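You operate a simulated robot arm through the tools that you are given. There is no shell and no other tool.

The job below is to be done with a simulated robot arm. You get a single attempt, and the scene is never put back.

Task
Put things in order on the open top of the cabinet table. At the end: the green scrubber stands where the silver tin (marked "GELATINE") stood; the silver tin stands on top of the grey half mould with white tab (marked "2 rows"); the small purple bottle (marked "COLOUR") stands on top of the brown mitts carton; the clear small tub with a white band stands where the small purple bottle stood; the purple cup stands where the clear small tub with a white band stood; whatever was shut is shut again. Leave all else as you found it, and nothing knocked over.

Only the result counts: the job must be done as asked and must still hold three seconds after the hand-in. Knocking over, shifting, dropping, spilling or breaking anything else fails it.

Robot
A 6-joint arm with a two-finger parallel gripper, fixed in place. Base frame: the origin is at the foot of the arm, x ahead of it, y to its left, z up; the work surface is at about z = 0. Lengths are in m, angles in degrees, forces in N, time in s.
With the tool pointing down near the work surface it reaches from about 0.18 to 0.46 m from the base axis. Its first joint turns from -70.0 to 70.0 degrees. Payload 1.9 kg.
Tool frame: the origin (TCP) lies between the finger pads and is the grasp point; the fingertips stand 0.023 m ahead of it; z points along the fingers, y is the line along which they close. Largest opening 0.094 m; finger width 0.038, thickness 0.01; the body of the gripper, 0.054 by 0.096 m, starts 0.039 m behind the TCP.
Orientation is that of the tool frame in the base frame, as a unit quaternion [w, x, y, z]. With the fingers straight down and closing along the base's y, the tool's x points along the base's -x, its y along +y and its z along -z.

Tools
- The arm moves only by the tool arm_command. Its argument "increments" is a list of rows, each a list of 3 entries, a list of its own where there are three numbers: the turn, a rotation vector about the base's x, y, z in degrees, then the shift along the base's x, y, z in m, then the closure in counts, from 0 (fully open) to 255 (shut). In form: [[[wx, wy, wz], [x, y, z], jaw], ...]. A call has 1 to 20 rows; each row is the pose to reach, as a shift and turn from the pose commanded when the call began. Each row takes 0.2 s and may step no farther than 0.05 m and 8.6 degrees from the row before; otherwise, or with a gripper value out of range, the whole call is refused. Where a pose cannot be reached the arm comes as near as it can. A force on the tool above 40 N (or 10 N above the force at the start of the call, whichever is more), or a blocked arm, ends the call early, and 0.2 s more pass. Each finger travels about 0.108 m/s and halts on what it meets, pressing with about 20 N; the grip force reading is that of the motor and also rises with nothing between the fingers. The clock runs only during rows and for 0.2 s after the last one: add rows that repeat a pose to give the fingers time. The reply holds the time, the measured pose of the TCP, the force on the tool along the base axes, the opening and the grip force, in the units named above and with some noise, with the torque about the TCP (base axes, N m) and any sound that the robot's microphone picked up, and new pictures: "pictures" is both (left out), scene, wrist or none.
- Cameras (640 x 400 px; columns grow to the right, rows downward): "scene" is fixed at [0.0565, 0.314, 0.4224]; the picture's right is [-0.75, -0.66, 0.00], its down [-0.39, 0.44, -0.81] and it looks along [0.54, -0.61, -0.59] (base axes); focal length 214 px, centre (320, 200). "wrist" rides on the gripper at [0.086, 0.016, -0.075] in the tool frame; the picture's right is [-0.18, 0.98, 0.00], its down [-0.58, -0.11, -0.81] and it looks along [-0.79, -0.15, 0.59] (tool axes); focal length 243 px, centre (320, 200). There is no depth. A picture from a camera that has moved, and an enlarged one, comes with that camera's place and axes in the base frame and with its lens.
- inspect(camera, box): a new picture of the part [left, top, right, bottom] of that camera's present view, enlarged. The clock stands still meanwhile.
- job_done(): hands the job in; it is judged then, once.

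Places have to be worked out from the pictures, the camera data and where the tool is seen. Open the gripper and draw the arm clear of the work before you hand the job in, unless the task says otherwise.

The tools are called after "Call:" by a JSON object that holds its "method" and its "body". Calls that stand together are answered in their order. arm_command: Moves the arm, as the interface text tells. Its arguments: {"type":"object","properties":{"increments":{"type":"array","items":{"type":"array"}},"pictures":{"type":"string","enum":["both","scene","wrist","none"]}},"required":["increments"]} The other tools are called the same way: inspect (camera, box) takes an enlarged picture of a part of a camera's view; job_done () hands the job in.

At the start:

```text
time_s: 0.0
eef_pos: [0.2747, -0.0329, 0.3725]
tcp_rot: [0.001, 0.001, 1.0, 0.0]
wrist_force: [-0.5, 0.1, 0.5]
moment: [0.01, -0.02, 0.01]
finger_gap: 0.0941
finger_force: 0.1
```

scene: 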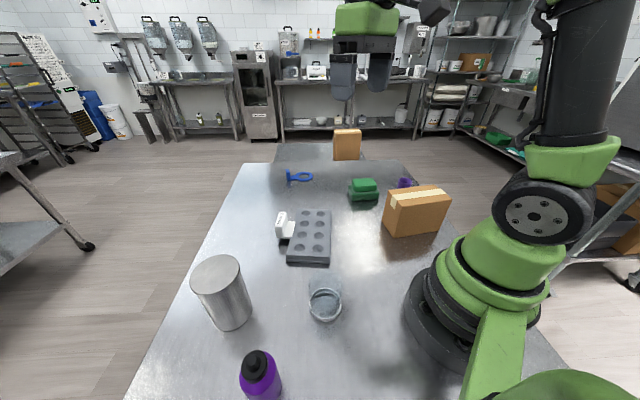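
wrist: 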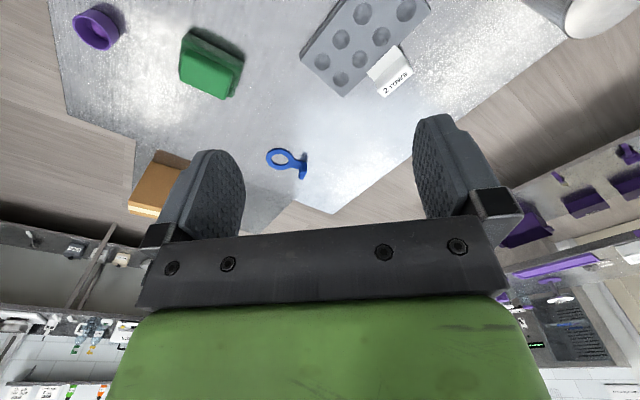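

The first pictures show the tin, mould, purple bottle, clear tub, cartons, scrubber and cup. I'll enlarge parts of both views to locate things better before moving.

Call:
{"method": "inspect", "body": {"camera": "scene", "box": [160, 220, 400, 400]}}

Call:
{"method": "inspect", "body": {"camera": "scene", "box": [260, 110, 480, 250]}}

Call:
{"method": "inspect", "body": {"camera": "wrist", "box": [40, 0, 640, 240]}}

```text
2.22 times, centred on (280, 310) of scene
camera zoom: at [0.0565, 0.314, 0.4224], right [-0.75, -0.66, 0.0], down [-0.39, 0.44, -0.81], along [0.54, -0.61, -0.59], focal length 477 px, centre (409, -44)
```

zoom: 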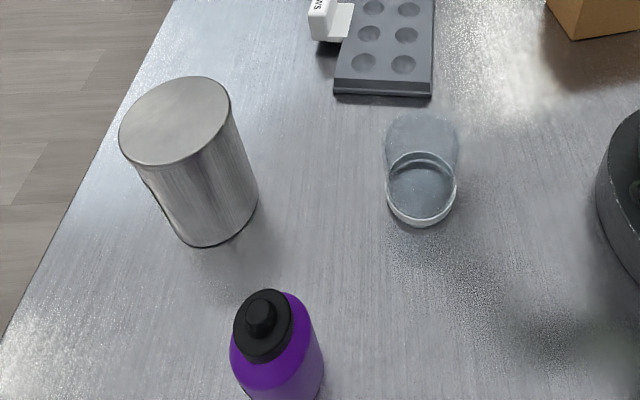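

```text
2.86 times, centred on (370, 180) of scene
camera zoom: at [0.0565, 0.314, 0.4224], right [-0.75, -0.66, 0.0], down [-0.39, 0.44, -0.81], along [0.54, -0.61, -0.59], focal length 613 px, centre (177, 257)
```

zoom: 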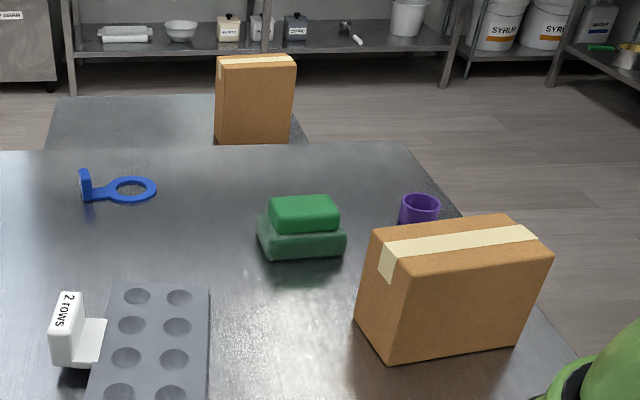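

```text
1.07 times, centred on (340, 120) of wrist (not enlarged: the box is as wide or as high as the picture)
camera zoom: at [0.1879, -0.0174, 0.4485], right [0.19, 0.98, 0.0], down [0.58, -0.11, 0.81], along [0.79, -0.15, -0.59], focal length 259 px, centre (299, 285)
```

zoom: 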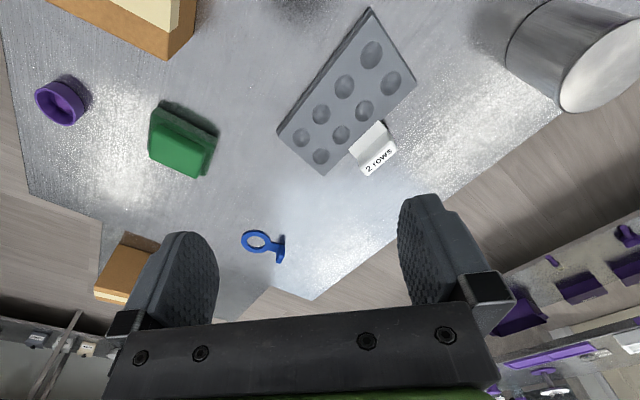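

From the scene camera I estimate: tin about (0.319, 0.268) and 0.126 tall, clear tub about (0.196, 0.139), mould centre about (0.348, 0.016), scrubber about (0.34, -0.226), cup about (0.26, -0.37), and near carton about (0.163, -0.195). I'll swing up high to the left with the tool yawed 45° so the wrist camera can see the tin and bottle.

Call:
{"method": "arm_command", "body": {"increments": [[[0, 0, 7.5], [-0.0125, 0.032, -0.007], 0], [[0, 0, 15], [-0.025, 0.064, -0.014], 0], [[0, 0, 22.5], [-0.0375, 0.096, -0.021], 0], [[0, 0, 30], [-0.05, 0.128, -0.028], 0], [[0, 0, 37.5], [-0.0625, 0.16, -0.035], 0], [[0, 0, 45], [-0.075, 0.193, -0.0425], 0], [[0, 0, 45], [-0.075, 0.193, -0.0425], 0]], "pictures": "both"}}

```text
time_s: 1.6
eef_pos: [0.2034, 0.1615, 0.3301]
tcp_rot: [0.001, -0.382, 0.924, 0.0]
wrist_force: [0.3, 0.1, -0.3]
moment: [-0.01, 0.02, 0.02]
finger_gap: 0.094
finger_force: 0.0
camera wrist: at [0.1298, 0.112, 0.404], right [-0.56, 0.83, 0.0], down [0.49, 0.33, 0.81], along [0.67, 0.46, -0.59], focal length 243 px, centre (320, 200)
```

scene: 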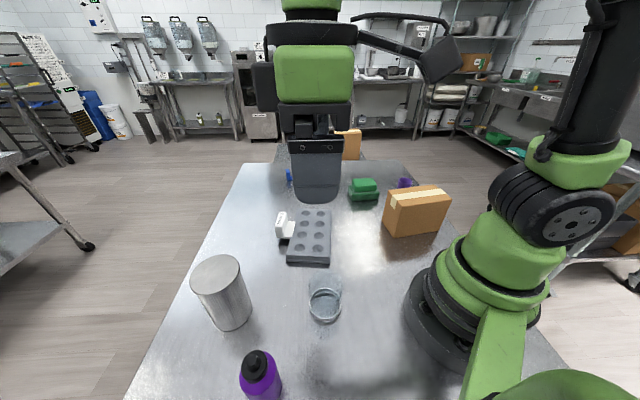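
wrist: 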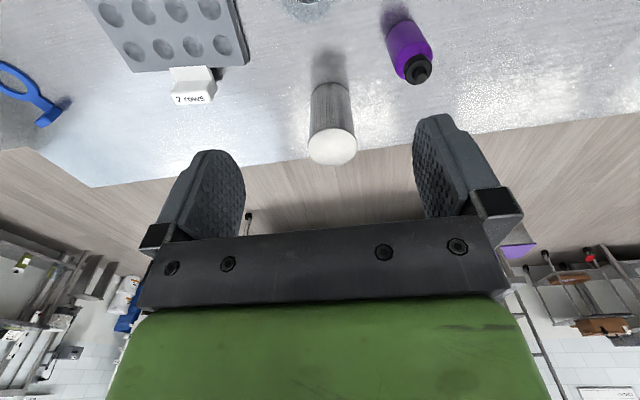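

Call:
{"method": "inspect", "body": {"camera": "wrist", "box": [260, 0, 480, 180]}}

Call:
{"method": "inspect", "body": {"camera": "scene", "box": [180, 240, 300, 400]}}

Call:
{"method": "inspect", "body": {"camera": "scene", "box": [290, 260, 360, 340]}}

```text
2.22 times, centred on (370, 90) of wrist
camera zoom: at [0.1298, 0.112, 0.404], right [-0.56, 0.83, 0.0], down [0.49, 0.33, 0.81], along [0.67, 0.46, -0.59], focal length 539 px, centre (209, 444)
```

zoom: 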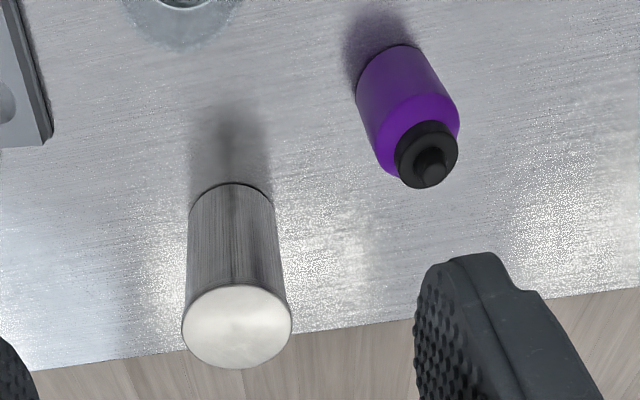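

```text
2.50 times, centred on (240, 320) of scene
camera zoom: at [0.0565, 0.314, 0.4224], right [-0.75, -0.66, 0.0], down [-0.39, 0.44, -0.81], along [0.54, -0.61, -0.59], focal length 536 px, centre (520, -100)
```

zoom: 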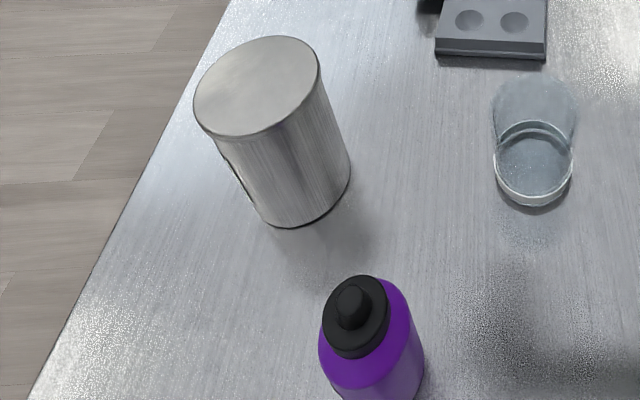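

```text
5.00 times, centred on (325, 300) of scene
camera zoom: at [0.0565, 0.314, 0.4224], right [-0.75, -0.66, 0.0], down [-0.39, 0.44, -0.81], along [0.54, -0.61, -0.59], focal length 1072 px, centre (295, -300)
```

zoom: 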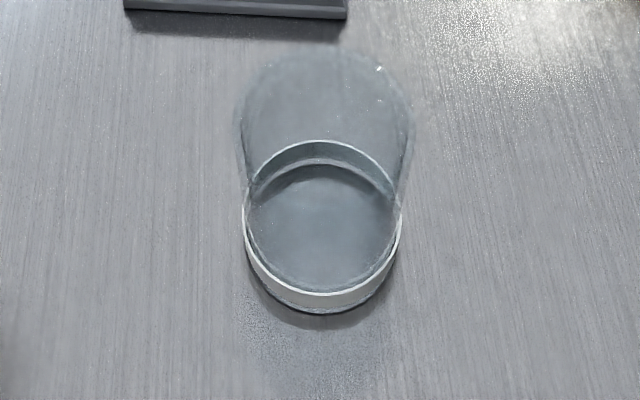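

The two views agree: the tin's centre is about (0.320, 0.266), it is about 0.073 wide and 0.13 tall, and the bottle stands at about (0.18, 0.292). I'll go above the tin, high up, and check alignment with the wrist camera.

Call:
{"method": "arm_command", "body": {"increments": [[[0, 0, 0], [0.023, 0.021, -0.01], 0], [[0, 0, 0], [0.047, 0.042, -0.02], 0], [[0, 0, 0], [0.07, 0.063, -0.03], 0], [[0, 0, 0], [0.094, 0.084, -0.045], 0], [[0, 0, 0], [0.117, 0.105, -0.06], 0], [[0, 0, 0], [0.117, 0.105, -0.06], 0], [[0, 0, 0], [0.117, 0.105, -0.06], 0]], "pictures": "both"}}

```text
time_s: 3.2
eef_pos: [0.318, 0.2663, 0.2727]
tcp_rot: [0.0, -0.382, 0.924, 0.001]
wrist_force: [-0.3, 0.4, 0.0]
moment: [-0.01, 0.01, 0.02]
finger_gap: 0.0943
finger_force: 0.0
camera wrist: at [0.2455, 0.216, 0.3481], right [-0.56, 0.83, 0.0], down [0.49, 0.33, 0.81], along [0.67, 0.46, -0.59], focal length 243 px, centre (320, 200)
```

scene: 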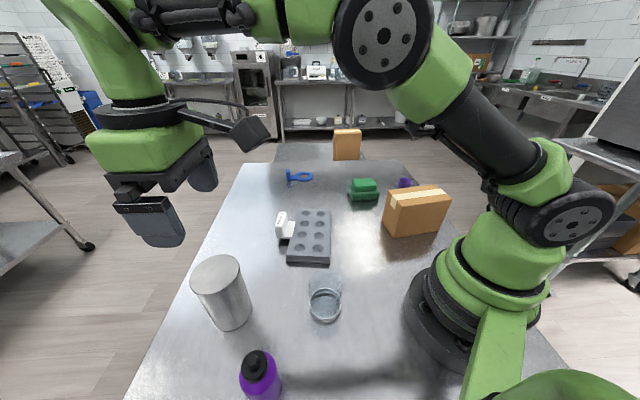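
wrist: 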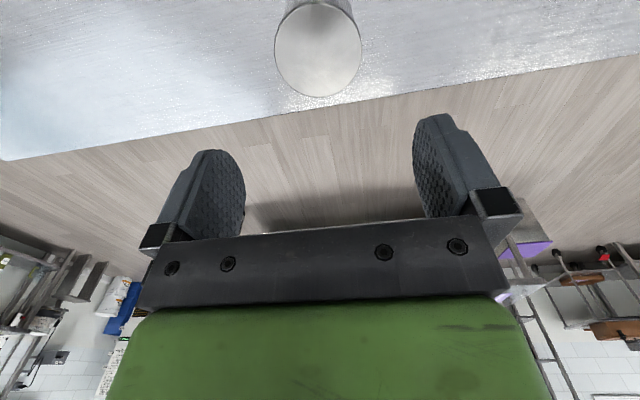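

The tin top is centred at about (0.3205, 0.2664), nearly under the TCP. I'll come down to just above the tin's top and check the fingers straddle it.

Call:
{"method": "arm_command", "body": {"increments": [[[0, 0, 0], [0.001, 0.0, -0.04], 0], [[0, 0, 0], [0.002, 0.0, -0.08], 0], [[0, 0, 0], [0.0025, 0.0, -0.105], 0], [[0, 0, 0], [0.0025, 0.0, -0.105], 0]], "pictures": "both"}}

```text
time_s: 4.2
eef_pos: [0.3212, 0.2639, 0.1666]
tcp_rot: [0.0, -0.381, 0.925, 0.001]
wrist_force: [0.2, -0.4, 0.4]
moment: [-0.02, -0.01, 0.0]
finger_gap: 0.094
finger_force: 0.0
camera wrist: at [0.2479, 0.2139, 0.2413], right [-0.56, 0.83, 0.0], down [0.49, 0.33, 0.81], along [0.67, 0.46, -0.59], focal length 243 px, centre (320, 200)
```

scene: 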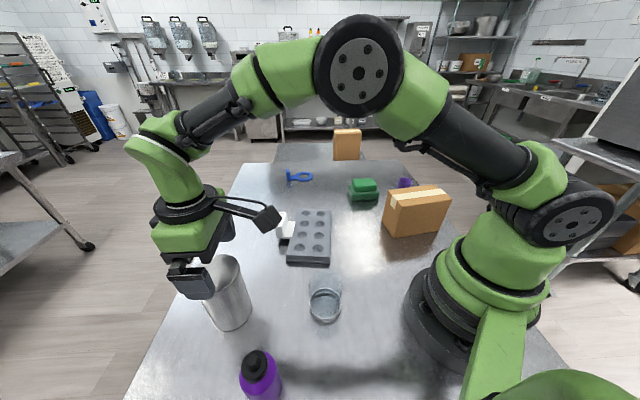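
wrist: 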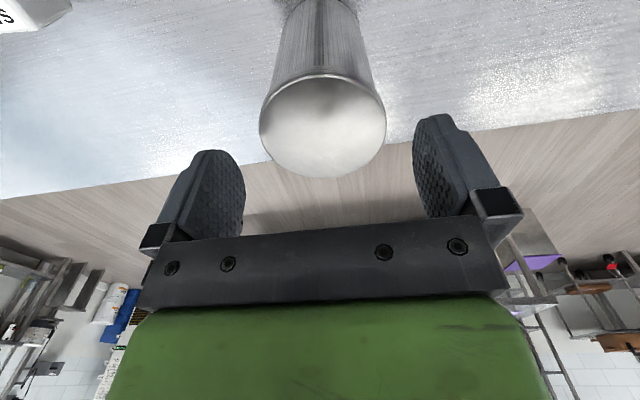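

The top rim sits at z≈0.124, well centred between the fingers. I'll lower to TCP z≈0.097 and close on the tin.

Call:
{"method": "arm_command", "body": {"increments": [[[0, 0, 0], [0.0, 0.001, -0.035], 0], [[0, 0, 0], [0.0, 0.002, -0.069], 0], [[0, 0, 0], [0.0, 0.002, -0.069], 0], [[0, 0, 0], [0.0, 0.002, -0.069], 90], [[0, 0, 0], [0.0, 0.002, -0.069], 90], [[0, 0, 0], [0.0, 0.002, -0.069], 90]], "pictures": "both"}}

```text
time_s: 5.6
eef_pos: [0.3207, 0.2694, 0.0985]
tcp_rot: [0.0, -0.382, 0.924, 0.0]
wrist_force: [0.4, 0.6, 0.6]
moment: [0.08, -0.03, 0.02]
finger_gap: 0.0717
finger_force: 20.3
camera wrist: at [0.248, 0.2193, 0.1724], right [-0.56, 0.83, 0.0], down [0.49, 0.33, 0.81], along [0.67, 0.45, -0.59], focal length 243 px, centre (320, 200)
```

scene: 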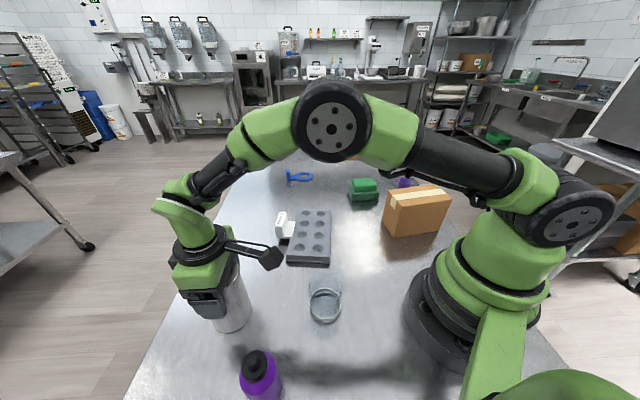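
wrist: 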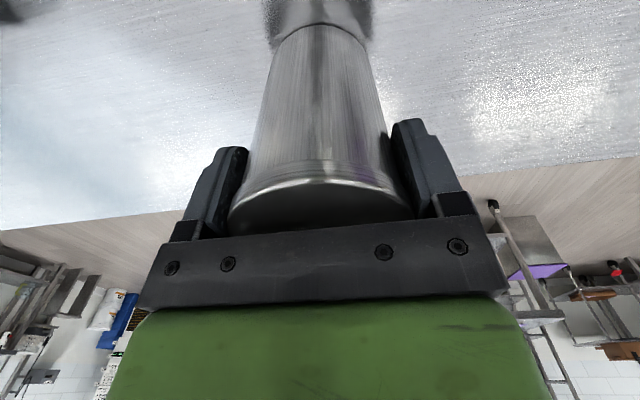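

The tin is gripped at a 0.0717 gap. I'll lift it straight up to about z=0.22 and check that it holds.

Call:
{"method": "arm_command", "body": {"increments": [[[0, 0, 0], [0.0, 0.0, 0.01], 90], [[0, 0, 0], [0.0, 0.0, 0.03], 90], [[0, 0, 0], [0.0, 0.0, 0.06], 90], [[0, 0, 0], [0.0, 0.0, 0.09], 90], [[0, 0, 0], [0.0, 0.0, 0.12], 90], [[0, 0, 0], [0.0, 0.0, 0.12], 90]], "pictures": "both"}}

```text
time_s: 7.0
eef_pos: [0.3196, 0.2661, 0.2158]
tcp_rot: [0.0, -0.382, 0.924, 0.0]
wrist_force: [0.5, 0.1, -5.1]
moment: [0.0, 0.03, -0.03]
finger_gap: 0.0715
finger_force: 20.2
camera wrist: at [0.2463, 0.2161, 0.2909], right [-0.56, 0.83, 0.0], down [0.49, 0.33, 0.81], along [0.67, 0.45, -0.59], focal length 243 px, centre (320, 200)
```

scene: 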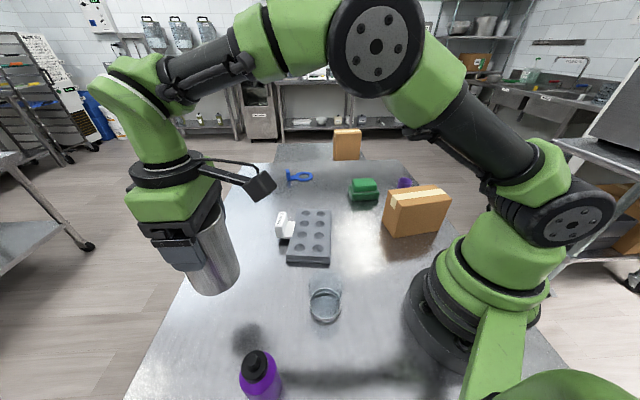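
wrist: 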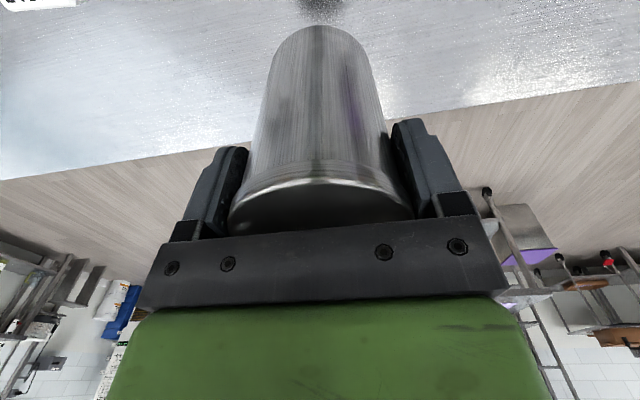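

The tin is held and weighs about 0.5 kg. I'll carry it level over to above the mould centre, about (0.349, 0.017).

Call:
{"method": "arm_command", "body": {"increments": [[[0, 0, 0], [0.002, -0.016, 0.0], 90], [[0, 0, 0], [0.006, -0.046, 0.0], 90], [[0, 0, 0], [0.01, -0.082, 0.0], 90], [[0, 0, 0], [0.014, -0.118, 0.0], 90], [[0, 0, 0], [0.018, -0.154, 0.0], 90], [[0, 0, 0], [0.022, -0.19, 0.0], 90], [[0, 0, 0], [0.026, -0.225, 0.0], 90], [[0, 0, 0], [0.029, -0.243, 0.0], 90], [[0, 0, 0], [0.029, -0.25, 0.0], 90], [[0, 0, 0], [0.029, -0.25, 0.0], 90], [[0, 0, 0], [0.029, -0.25, 0.0], 90]], "pictures": "both"}}

```text
time_s: 9.4
eef_pos: [0.3484, 0.0155, 0.2182]
tcp_rot: [0.001, -0.382, 0.924, 0.0]
wrist_force: [0.2, 0.5, -4.4]
moment: [-0.01, -0.01, 0.02]
finger_gap: 0.072
finger_force: 19.9
camera wrist: at [0.2755, -0.0343, 0.2926], right [-0.56, 0.83, 0.0], down [0.49, 0.33, 0.81], along [0.67, 0.46, -0.59], focal length 243 px, centre (320, 200)
```

scene: 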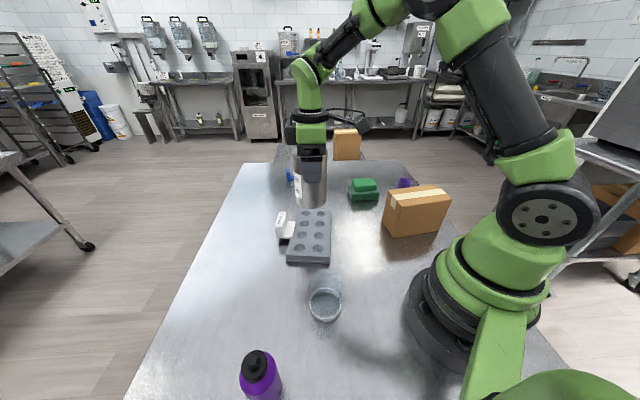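
wrist: 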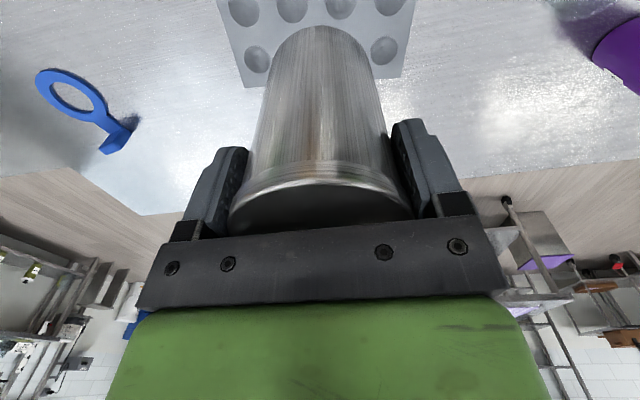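

The tin hangs over the mould, with the mould centre at about (0.350, 0.018). I'll lower it most of the way, leaving about 0.02 m clearance.

Call:
{"method": "arm_command", "body": {"increments": [[[0, 0, 0], [0.001, 0.001, -0.02], 90], [[0, 0, 0], [0.0015, 0.002, -0.045], 90], [[0, 0, 0], [0.0015, 0.002, -0.065], 90], [[0, 0, 0], [0.0015, 0.002, -0.078], 90], [[0, 0, 0], [0.0015, 0.002, -0.078], 90]], "pictures": "both"}}

Call:
{"method": "inspect", "body": {"camera": "scene", "box": [240, 140, 380, 280]}}

```text
time_s: 10.6
eef_pos: [0.3501, 0.0175, 0.1397]
tcp_rot: [0.0, -0.382, 0.924, 0.002]
wrist_force: [0.5, 0.4, -5.0]
moment: [0.02, 0.03, 0.02]
finger_gap: 0.0715
finger_force: 19.9
camera wrist: at [0.2772, -0.0314, 0.2141], right [-0.56, 0.83, 0.0], down [0.49, 0.33, 0.81], along [0.67, 0.46, -0.59], focal length 243 px, centre (320, 200)
```

scene: 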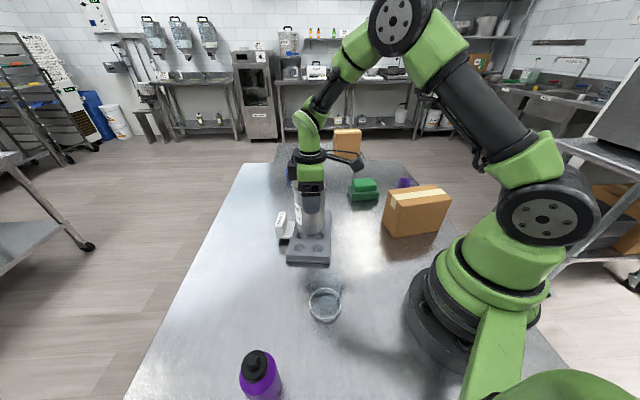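
wrist: 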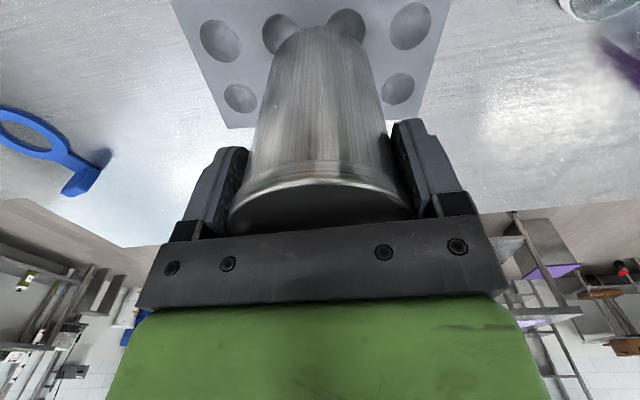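

```text
2.86 times, centred on (310, 210) of scene
camera zoom: at [0.0565, 0.314, 0.4224], right [-0.75, -0.66, 0.0], down [-0.39, 0.44, -0.81], along [0.54, -0.61, -0.59], focal length 613 px, centre (349, 171)
```

zoom: 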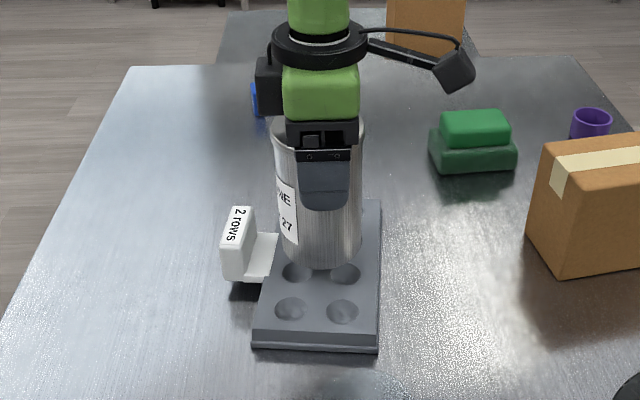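

The tin's bottom is about 0.04 high, clear of the tab and centred on the mould. I'll lower slowly and watch the vertical force for contact.

Call:
{"method": "arm_command", "body": {"increments": [[[0, 0, 0], [0, 0, -0.004], 90], [[0, 0, 0], [0, 0, -0.008], 90], [[0, 0, 0], [0, 0, -0.012], 90], [[0, 0, 0], [0, 0, -0.015], 90], [[0, 0, 0], [0, 0, -0.015], 90]], "pictures": "none"}}

```text
time_s: 11.8
eef_pos: [0.3493, 0.017, 0.1237]
tcp_rot: [0.001, -0.382, 0.924, 0.001]
wrist_force: [-0.5, -0.2, -4.7]
moment: [0.0, -0.02, 0.03]
finger_gap: 0.0718
finger_force: 19.7
```

No contact yet. I'll keep lowering in small steps.

Call:
{"method": "arm_command", "body": {"increments": [[[0, 0, 0], [0, 0, -0.002], 90], [[0, 0, 0], [0, 0, -0.004], 90], [[0, 0, 0], [0, 0, -0.004], 90]], "pictures": "none"}}

```text
time_s: 12.6
eef_pos: [0.3499, 0.0193, 0.1201]
tcp_rot: [0.001, -0.382, 0.924, 0.001]
wrist_force: [-0.2, 1.3, -4.2]
moment: [0.03, -0.01, 0.05]
finger_gap: 0.0718
finger_force: 20.1
```

Still mostly hanging weight. I'll go down another 2 mm.

Call:
{"method": "arm_command", "body": {"increments": [[[0, 0, 0], [0, 0, -0.001], 90], [[0, 0, 0], [0, 0, -0.002], 90], [[0, 0, 0], [0, 0, -0.002], 90]], "pictures": "scene"}}

Call:
{"method": "inspect", "body": {"camera": "scene", "box": [260, 180, 360, 280]}}

```text
time_s: 13.4
eef_pos: [0.3504, 0.0194, 0.1184]
tcp_rot: [0.001, -0.382, 0.924, 0.0]
wrist_force: [-3.1, 2.6, 14.8]
moment: [0.42, 0.1, 0.13]
finger_gap: 0.072
finger_force: 20.8
```

scene: 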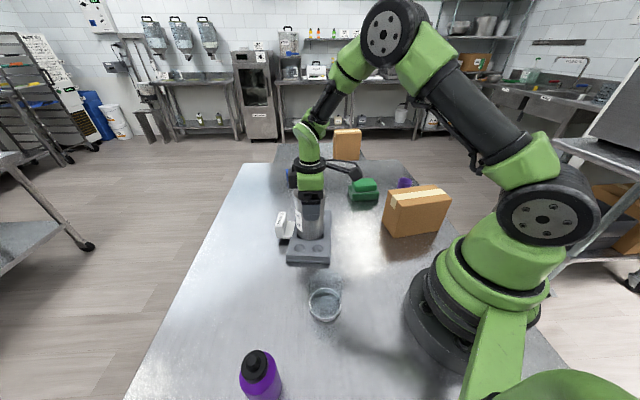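

```text
4.00 times, centred on (310, 230) of scene
camera zoom: at [0.0564, 0.314, 0.4224], right [-0.75, -0.66, 0.0], down [-0.39, 0.44, -0.81], along [0.54, -0.61, -0.59], focal length 858 px, centre (360, 80)
```

zoom: 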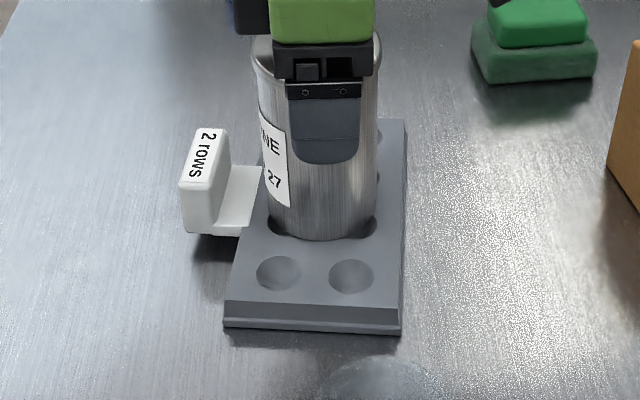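

Contact: force jumped to +15 N, so the tin stands on the mould (top ≈0.02). I'll ease up 1 mm, open the fingers and rise straight up.

Call:
{"method": "arm_command", "body": {"increments": [[[0, 0, 0], [0, 0, 0.001], 90], [[0, 0, 0], [0, 0, 0.001], 40], [[0, 0, 0], [0, 0, 0.001], 0], [[0, 0, 0], [0, 0, 0.001], 0], [[0, 0, 0], [0, 0, 0.02], 0], [[0, 0, 0], [0, 0, 0.05], 0], [[0, 0, 0], [0, 0, 0.09], 0], [[0, 0, 0], [0, 0, 0.13], 0], [[0, 0, 0], [0, 0, 0.13], 0]], "pictures": "both"}}

Call:
{"method": "inspect", "body": {"camera": "scene", "box": [240, 140, 380, 280]}}

```text
time_s: 15.4
eef_pos: [0.3479, 0.0176, 0.2462]
tcp_rot: [0.001, -0.381, 0.925, 0.0]
wrist_force: [0.3, -0.8, 0.3]
moment: [0.01, -0.02, -0.05]
finger_gap: 0.0942
finger_force: 0.0
camera wrist: at [0.2746, -0.0314, 0.3223], right [-0.56, 0.83, 0.0], down [0.49, 0.33, 0.81], along [0.67, 0.46, -0.59], focal length 243 px, centre (320, 200)
```

scene: 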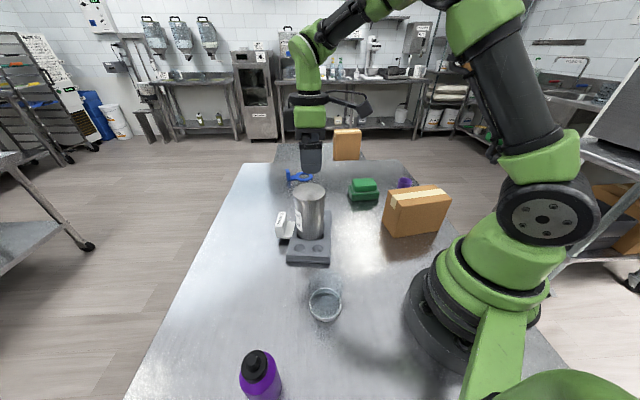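
wrist: 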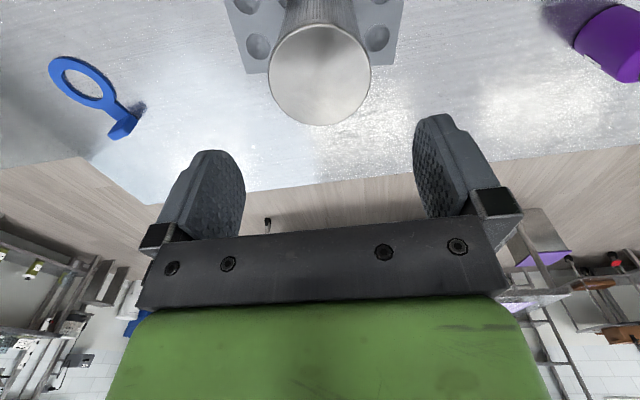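

```text
2.86 times, centred on (310, 210) of scene
camera zoom: at [0.0565, 0.314, 0.4224], right [-0.75, -0.66, 0.0], down [-0.39, 0.44, -0.81], along [0.54, -0.61, -0.59], focal length 613 px, centre (349, 171)
```

zoom: 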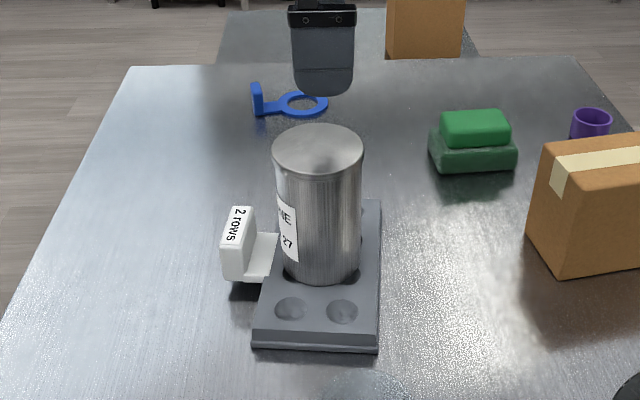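

The tin is standing on the mould. Now I'll swing over toward the scrubber, staying high and yawing the tool to about -34°, to view it closely.

Call:
{"method": "arm_command", "body": {"increments": [[[0, 0, -7.9], [-0.004, -0.022, 0.003], 0], [[0, 0, -15.8], [-0.008, -0.044, 0.006], 0], [[0, 0, -23.7], [-0.012, -0.066, 0.01], 0], [[0, 0, -31.6], [-0.016, -0.088, 0.013], 0], [[0, 0, -39.5], [-0.02, -0.11, 0.015], 0], [[0, 0, -47.4], [-0.025, -0.132, 0.018], 0], [[0, 0, -55.3], [-0.03, -0.154, 0.02], 0], [[0, 0, -63.2], [-0.034, -0.176, 0.022], 0], [[0, 0, -71.1], [-0.038, -0.198, 0.024], 0], [[0, 0, -79], [-0.043, -0.218, 0.024], 0], [[0, 0, -79], [-0.043, -0.218, 0.024], 0], [[0, 0, -79], [-0.043, -0.218, 0.024], 0]], "pictures": "both"}}

Call:
{"method": "inspect", "body": {"camera": "wrist", "box": [160, 0, 480, 200]}}

```text
time_s: 18.0
eef_pos: [0.3085, -0.2002, 0.2713]
tcp_rot: [0.0, 0.294, 0.956, 0.001]
wrist_force: [-0.3, -0.1, 0.4]
moment: [-0.01, 0.03, 0.0]
finger_gap: 0.0942
finger_force: 0.0
camera wrist: at [0.2451, -0.1383, 0.3462], right [0.7, 0.71, 0.0], down [0.42, -0.42, 0.81], along [0.57, -0.57, -0.59], focal length 243 px, centre (320, 200)
```

scene: 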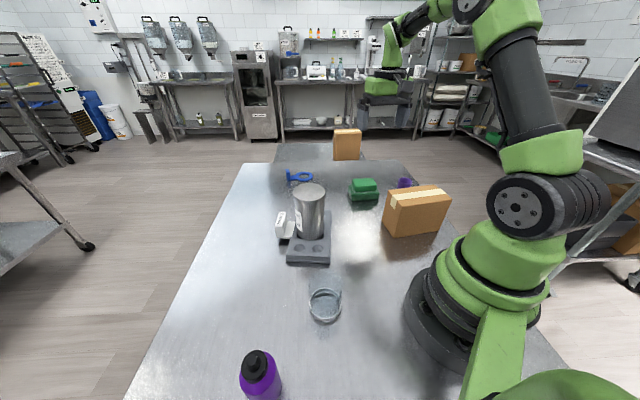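
wrist: 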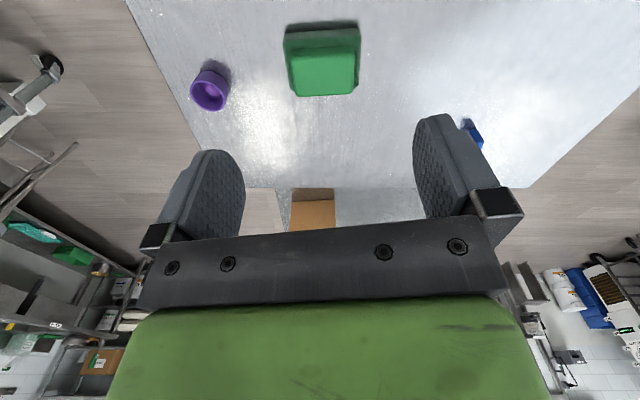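

```text
2.00 times, centred on (320, 100) of wrist
camera zoom: at [0.2451, -0.1383, 0.3462], right [0.7, 0.71, 0.0], down [0.42, -0.42, 0.81], along [0.57, -0.57, -0.59], focal length 485 px, centre (320, 400)
```

zoom: 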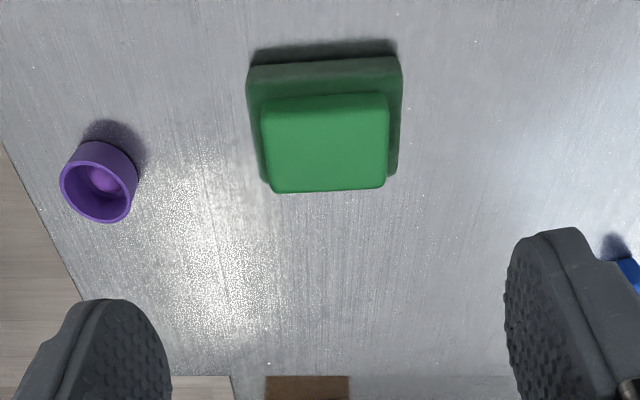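

The scrubber's long axis runs about 48° in the base frame, it measures roughly 0.09 × 0.063 at its base, and it is centred near (0.352, -0.240). I'll yaw the gripper to about +48.5° so it closes across the short side, and look again.

Call:
{"method": "arm_command", "body": {"increments": [[[0, 0, 8.27], [0.002, -0.006, 0], 0], [[0, 0, 16.54], [0.005, -0.012, 0], 0], [[0, 0, 24.8], [0.008, -0.018, -0.003], 0], [[0, 0, 33.1], [0.01, -0.024, -0.006], 0], [[0, 0, 41.3], [0.013, -0.03, -0.01], 0], [[0, 0, 49.6], [0.016, -0.037, -0.013], 0], [[0, 0, 57.9], [0.019, -0.044, -0.016], 0], [[0, 0, 66.2], [0.021, -0.051, -0.02], 0], [[0, 0, 74.4], [0.023, -0.057, -0.025], 0], [[0, 0, 82.7], [0.025, -0.063, -0.03], 0], [[0, 0, 82.7], [0.025, -0.063, -0.03], 0], [[0, 0, 82.7], [0.025, -0.063, -0.03], 0]], "pictures": "both"}}

Call:
{"method": "inspect", "body": {"camera": "wrist", "box": [160, 0, 480, 200]}}

```text
time_s: 20.6
eef_pos: [0.3303, -0.2625, 0.2422]
tcp_rot: [0.001, -0.412, 0.911, 0.001]
wrist_force: [0.1, 1.2, -0.5]
moment: [0.02, -0.01, -0.01]
finger_gap: 0.0941
finger_force: 0.0
camera wrist: at [0.261, -0.3169, 0.317], right [-0.62, 0.79, 0.0], down [0.47, 0.36, 0.81], along [0.64, 0.5, -0.59], focal length 243 px, centre (320, 200)
```

scene: 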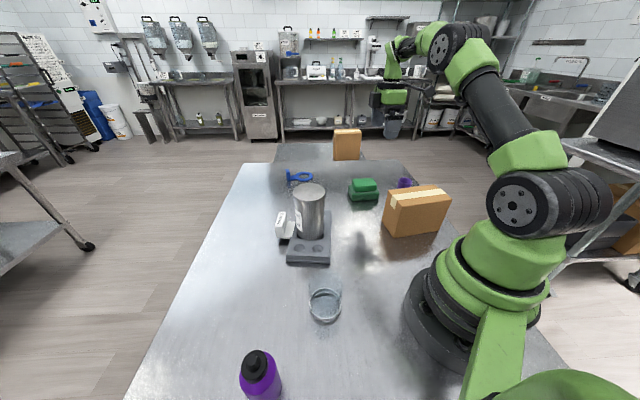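
wrist: 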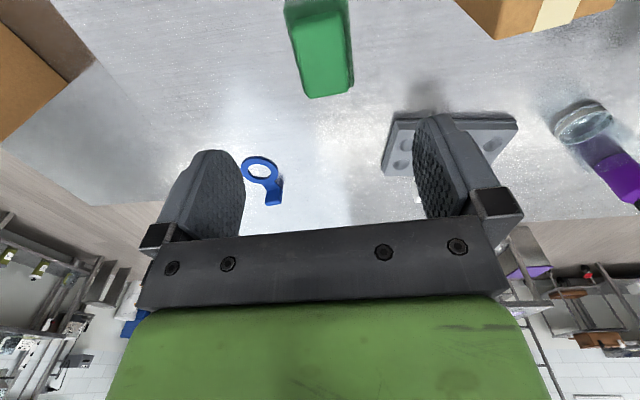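

```text
2.00 times, centred on (320, 100) of wrist
camera zoom: at [0.261, -0.3169, 0.317], right [-0.62, 0.79, 0.0], down [0.47, 0.36, 0.81], along [0.64, 0.5, -0.59], focal length 485 px, centre (320, 400)
```

zoom: 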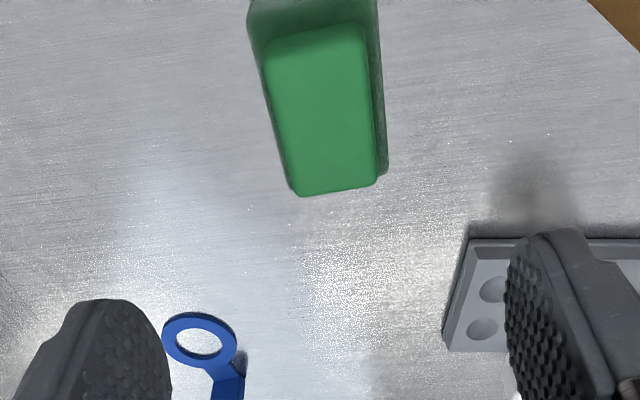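

Both views agree on the scrubber: centre about (0.353, -0.240), top at z≈0.045, long axis about 48°. I'll move over it and go down to z≈0.09 to check finger clearance.

Call:
{"method": "arm_command", "body": {"increments": [[[0, 0, 0], [0.008, 0.008, -0.03], 0], [[0, 0, 0], [0.016, 0.016, -0.06], 0], [[0, 0, 0], [0.0227, 0.0225, -0.09], 0], [[0, 0, 0], [0.0227, 0.0225, -0.12], 0], [[0, 0, 0], [0.0227, 0.0225, -0.152], 0], [[0, 0, 0], [0.0227, 0.0225, -0.152], 0], [[0, 0, 0], [0.0227, 0.0225, -0.152], 0]], "pictures": "both"}}

Call:
{"method": "inspect", "body": {"camera": "wrist", "box": [160, 0, 480, 200]}}

```text
time_s: 22.2
eef_pos: [0.3531, -0.2398, 0.0879]
tcp_rot: [0.001, -0.412, 0.911, 0.0]
wrist_force: [0.6, 0.2, 0.2]
moment: [0.01, 0.02, 0.02]
finger_gap: 0.0942
finger_force: 0.1
camera wrist: at [0.2839, -0.2946, 0.1627], right [-0.62, 0.79, 0.0], down [0.47, 0.36, 0.81], along [0.64, 0.5, -0.59], focal length 243 px, centre (320, 200)
```

scene: 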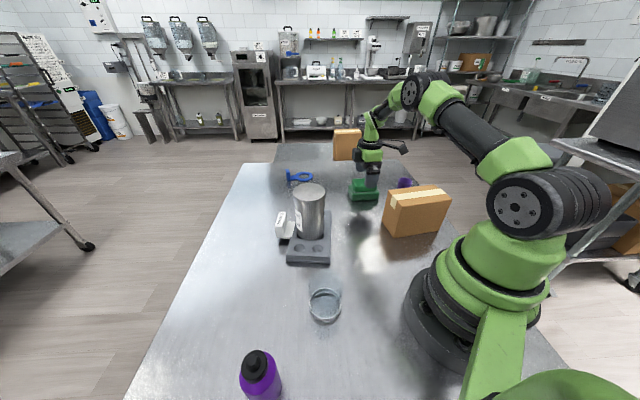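
wrist: 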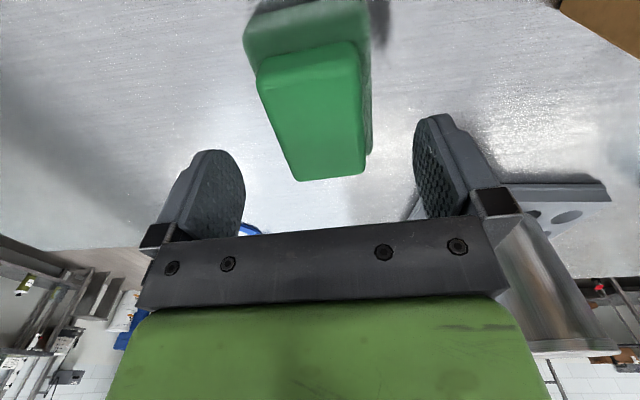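

```text
2.00 times, centred on (320, 100) of wrist
camera zoom: at [0.2839, -0.2946, 0.1627], right [-0.62, 0.79, 0.0], down [0.47, 0.36, 0.81], along [0.64, 0.5, -0.59], focal length 485 px, centre (320, 400)
```

zoom: 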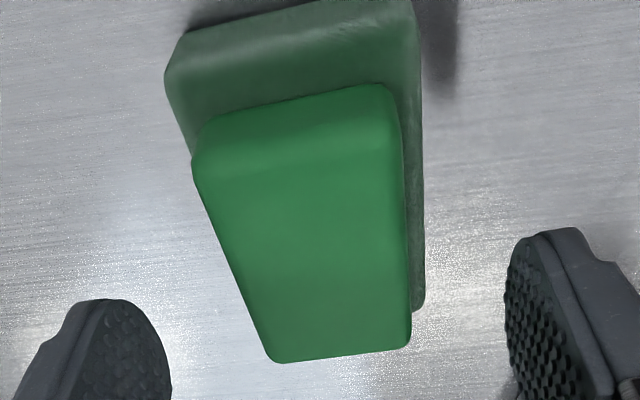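

The scrubber sits laterally centred between the fingers. I'll go down to TCP z≈0.033 with a slight forward correction, then close.

Call:
{"method": "arm_command", "body": {"increments": [[[0, 0, 0], [0.002, 0.002, -0.02], 0], [[0, 0, 0], [0.002, 0.002, -0.04], 0], [[0, 0, 0], [0.002, 0.002, -0.055], 0], [[0, 0, 0], [0.002, 0.002, -0.055], 0], [[0, 0, 0], [0.002, 0.002, -0.055], 110], [[0, 0, 0], [0.002, 0.002, -0.055], 130], [[0, 0, 0], [0.002, 0.002, -0.055], 130], [[0, 0, 0], [0.002, 0.002, -0.055], 130]], "pictures": "both"}}

```text
time_s: 24.0
eef_pos: [0.3548, -0.2366, 0.0331]
tcp_rot: [0.001, -0.412, 0.911, 0.0]
wrist_force: [0.0, 0.0, 0.4]
moment: [0.0, 0.0, 0.0]
finger_gap: 0.0644
finger_force: 19.7
camera wrist: at [0.2861, -0.2913, 0.1084], right [-0.62, 0.79, 0.0], down [0.47, 0.36, 0.81], along [0.64, 0.5, -0.59], focal length 243 px, centre (320, 200)
```

scene: 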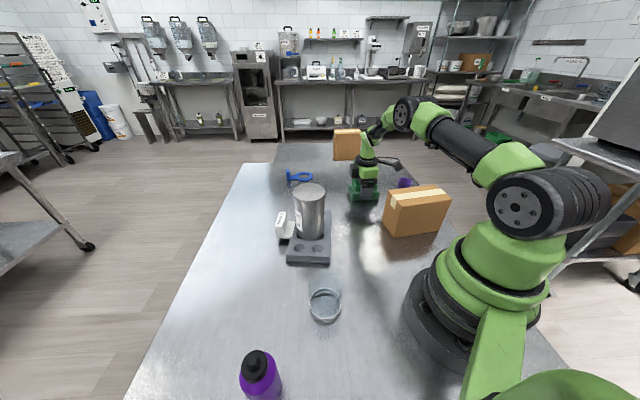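
wrist: 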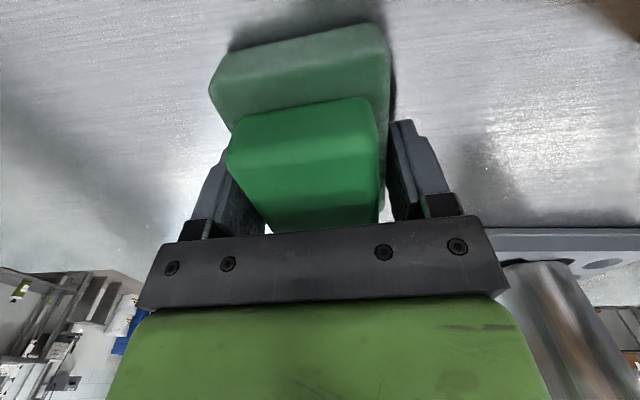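

The scrubber is gripped across its base at 0.0644. I'll lift it straight up to z≈0.23.

Call:
{"method": "arm_command", "body": {"increments": [[[0, 0, 0], [0, 0, 0.01], 130], [[0, 0, 0], [0, 0, 0.03], 130], [[0, 0, 0], [0, 0, 0.06], 130], [[0, 0, 0], [0, 0, 0.1], 130], [[0, 0, 0], [0, 0, 0.14], 130], [[0, 0, 0], [0, 0, 0.18], 130], [[0, 0, 0], [0, 0, 0.2], 130], [[0, 0, 0], [0, 0, 0.2], 130]], "pictures": "both"}}

```text
time_s: 25.8
eef_pos: [0.3557, -0.2397, 0.2347]
tcp_rot: [0.0, -0.412, 0.911, 0.0]
wrist_force: [0.7, 0.3, -0.9]
moment: [-0.01, -0.02, 0.0]
finger_gap: 0.0646
finger_force: 19.8
camera wrist: at [0.286, -0.2928, 0.3094], right [-0.62, 0.79, 0.0], down [0.47, 0.36, 0.81], along [0.64, 0.5, -0.59], focal length 243 px, centre (320, 200)
```

scene: 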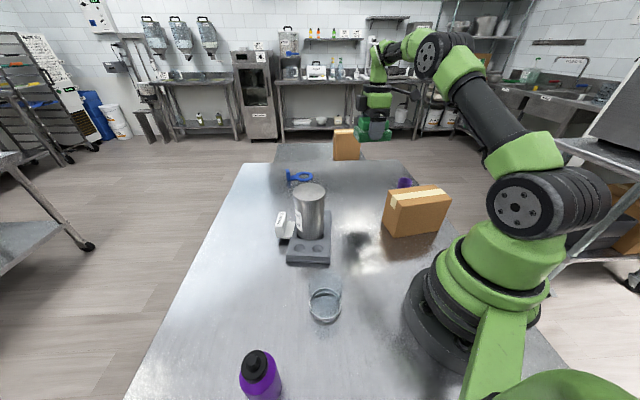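
wrist: 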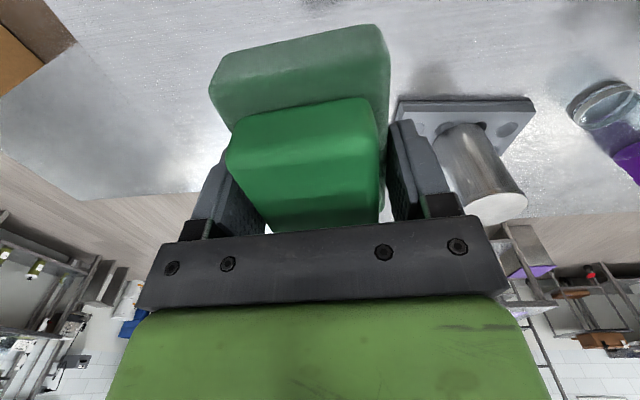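

The scrubber is secure. I'll carry it at z≈0.255 over to above the tin's old place, about (0.3205, 0.267), passing well over the tin.

Call:
{"method": "arm_command", "body": {"increments": [[[0, 0, 0], [-0.001, 0.018, 0.01], 130], [[0, 0, 0], [-0.004, 0.054, 0.02], 130], [[0, 0, 0], [-0.007, 0.092, 0.02], 130], [[0, 0, 0], [-0.01, 0.13, 0.02], 130], [[0, 0, 0], [-0.012, 0.17, 0.02], 130], [[0, 0, 0], [-0.014, 0.21, 0.02], 130], [[0, 0, 0], [-0.016, 0.25, 0.02], 130], [[0, 0, 0], [-0.019, 0.29, 0.02], 130], [[0, 0, 0], [-0.022, 0.33, 0.02], 130], [[0, 0, 0], [-0.025, 0.37, 0.02], 130], [[0, 0, 0], [-0.028, 0.41, 0.02], 130], [[0, 0, 0], [-0.031, 0.45, 0.01], 130], [[0, 0, 0], [-0.033, 0.484, 0], 130], [[0, 0, 0], [-0.035, 0.5065, -0.01], 130], [[0, 0, 0], [-0.035, 0.5065, -0.02], 130], [[0, 0, 0], [-0.035, 0.5065, -0.02], 130]], "pictures": "both"}}

```text
time_s: 29.2
eef_pos: [0.3194, 0.2684, 0.2151]
tcp_rot: [0.0, -0.412, 0.911, 0.0]
wrist_force: [-0.2, 0.3, -0.2]
moment: [-0.02, 0.02, 0.04]
finger_gap: 0.0646
finger_force: 20.0
camera wrist: at [0.2496, 0.2132, 0.2897], right [-0.62, 0.79, 0.0], down [0.47, 0.36, 0.81], along [0.64, 0.5, -0.59], focal length 243 px, centre (320, 200)
```

scene: 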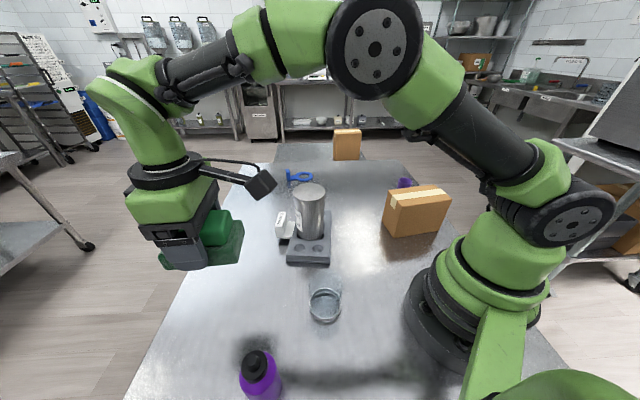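
wrist: 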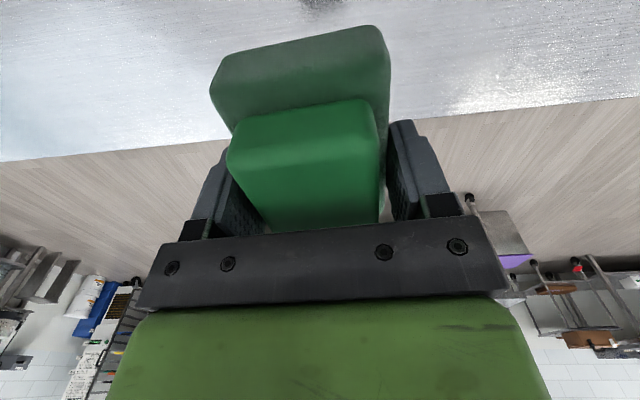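

It is over the old tin place (table edge is still about 0.13 m away). I'll lower to about 7 mm above the table.

Call:
{"method": "arm_command", "body": {"increments": [[[0, 0, 0], [0.0005, -0.001, -0.03], 130], [[0, 0, 0], [0.001, -0.001, -0.07], 130], [[0, 0, 0], [0.001, -0.001, -0.11], 130], [[0, 0, 0], [0.001, -0.001, -0.145], 130], [[0, 0, 0], [0.001, -0.001, -0.165], 130], [[0, 0, 0], [0.001, -0.001, -0.174], 130], [[0, 0, 0], [0.001, -0.001, -0.174], 130], [[0, 0, 0], [0.001, -0.001, -0.174], 130]], "pictures": "scene"}}

```text
time_s: 31.0
eef_pos: [0.3195, 0.2642, 0.0416]
tcp_rot: [0.001, -0.411, 0.911, 0.0]
wrist_force: [0.4, -0.5, -0.2]
moment: [-0.02, 0.02, 0.02]
finger_gap: 0.0644
finger_force: 19.7
```

scene: 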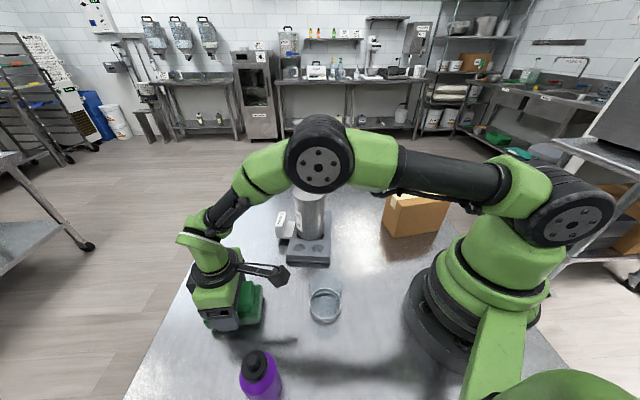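

Now I'll settle it the last few millimetres slowly, watching for contact.

Call:
{"method": "arm_command", "body": {"increments": [[[0, 0, 0], [0.0005, 0.001, -0.003], 130], [[0, 0, 0], [0.0005, 0.001, -0.006], 130], [[0, 0, 0], [0.0005, 0.001, -0.006], 130]], "pictures": "none"}}

```text
time_s: 31.8
eef_pos: [0.3203, 0.2665, 0.0356]
tcp_rot: [0.001, -0.412, 0.911, 0.001]
wrist_force: [0.1, 1.0, -0.4]
moment: [-0.01, 0.02, -0.03]
finger_gap: 0.0645
finger_force: 20.0
```

No contact yet. I'll go 2 mm more.

Call:
{"method": "arm_command", "body": {"increments": [[[0, 0, 0], [0, 0, -0.001], 130], [[0, 0, 0], [0, 0, -0.002], 130], [[0, 0, 0], [0, 0, -0.002], 130]], "pictures": "none"}}

```text
time_s: 32.6
eef_pos: [0.3229, 0.2666, 0.0332]
tcp_rot: [0.0, -0.412, 0.911, 0.0]
wrist_force: [-0.1, -0.6, -0.9]
moment: [0.0, -0.02, -0.02]
finger_gap: 0.0643
finger_force: 20.2
```

Call:
{"method": "arm_command", "body": {"increments": [[[0, 0, 0], [0, 0, -0.001], 130], [[0, 0, 0], [0, 0, -0.0015], 130], [[0, 0, 0], [0, 0, -0.0015], 130]], "pictures": "none"}}

```text
time_s: 33.4
eef_pos: [0.3209, 0.2665, 0.0327]
tcp_rot: [0.002, -0.411, 0.912, 0.002]
wrist_force: [1.3, -0.4, 22.1]
moment: [-0.19, 0.16, -0.08]
finger_gap: 0.0647
finger_force: 20.3
```

Contact at 22 N: the scrubber is on the table. I'll relieve 1 mm, open, and rise straight up.

Call:
{"method": "arm_command", "body": {"increments": [[[0, 0, 0], [0, 0, 0.001], 130], [[0, 0, 0], [0, 0, 0.001], 60], [[0, 0, 0], [0, 0, 0.001], 0], [[0, 0, 0], [0, 0, 0.001], 0], [[0, 0, 0], [0, 0, 0.02], 0], [[0, 0, 0], [0, 0, 0.05], 0], [[0, 0, 0], [0, 0, 0.09], 0], [[0, 0, 0], [0, 0, 0.14], 0], [[0, 0, 0], [0, 0, 0.19], 0], [[0, 0, 0], [0, 0, 0.24], 0], [[0, 0, 0], [0, 0, 0.24], 0]], "pictures": "both"}}

```text
time_s: 35.8
eef_pos: [0.3233, 0.2732, 0.2707]
tcp_rot: [0.001, -0.412, 0.911, 0.001]
wrist_force: [-0.4, 0.6, 0.3]
moment: [0.0, 0.01, -0.01]
finger_gap: 0.0941
finger_force: 0.0
camera wrist: at [0.2537, 0.2186, 0.3451], right [-0.62, 0.79, 0.0], down [0.46, 0.36, 0.81], along [0.64, 0.5, -0.59], focal length 243 px, centre (320, 200)
```

scene: 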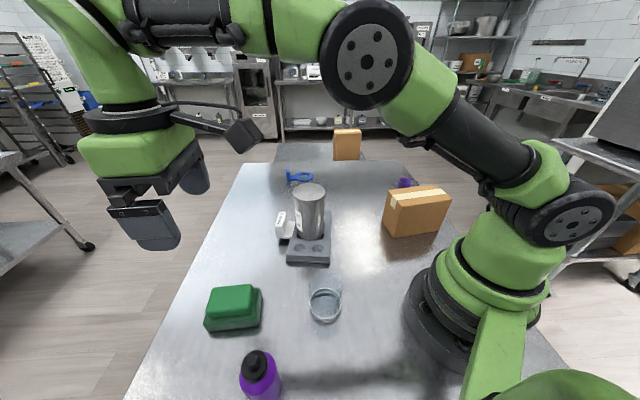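
wrist: 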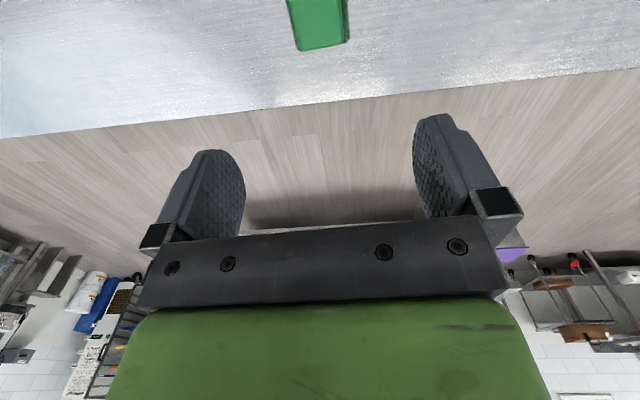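

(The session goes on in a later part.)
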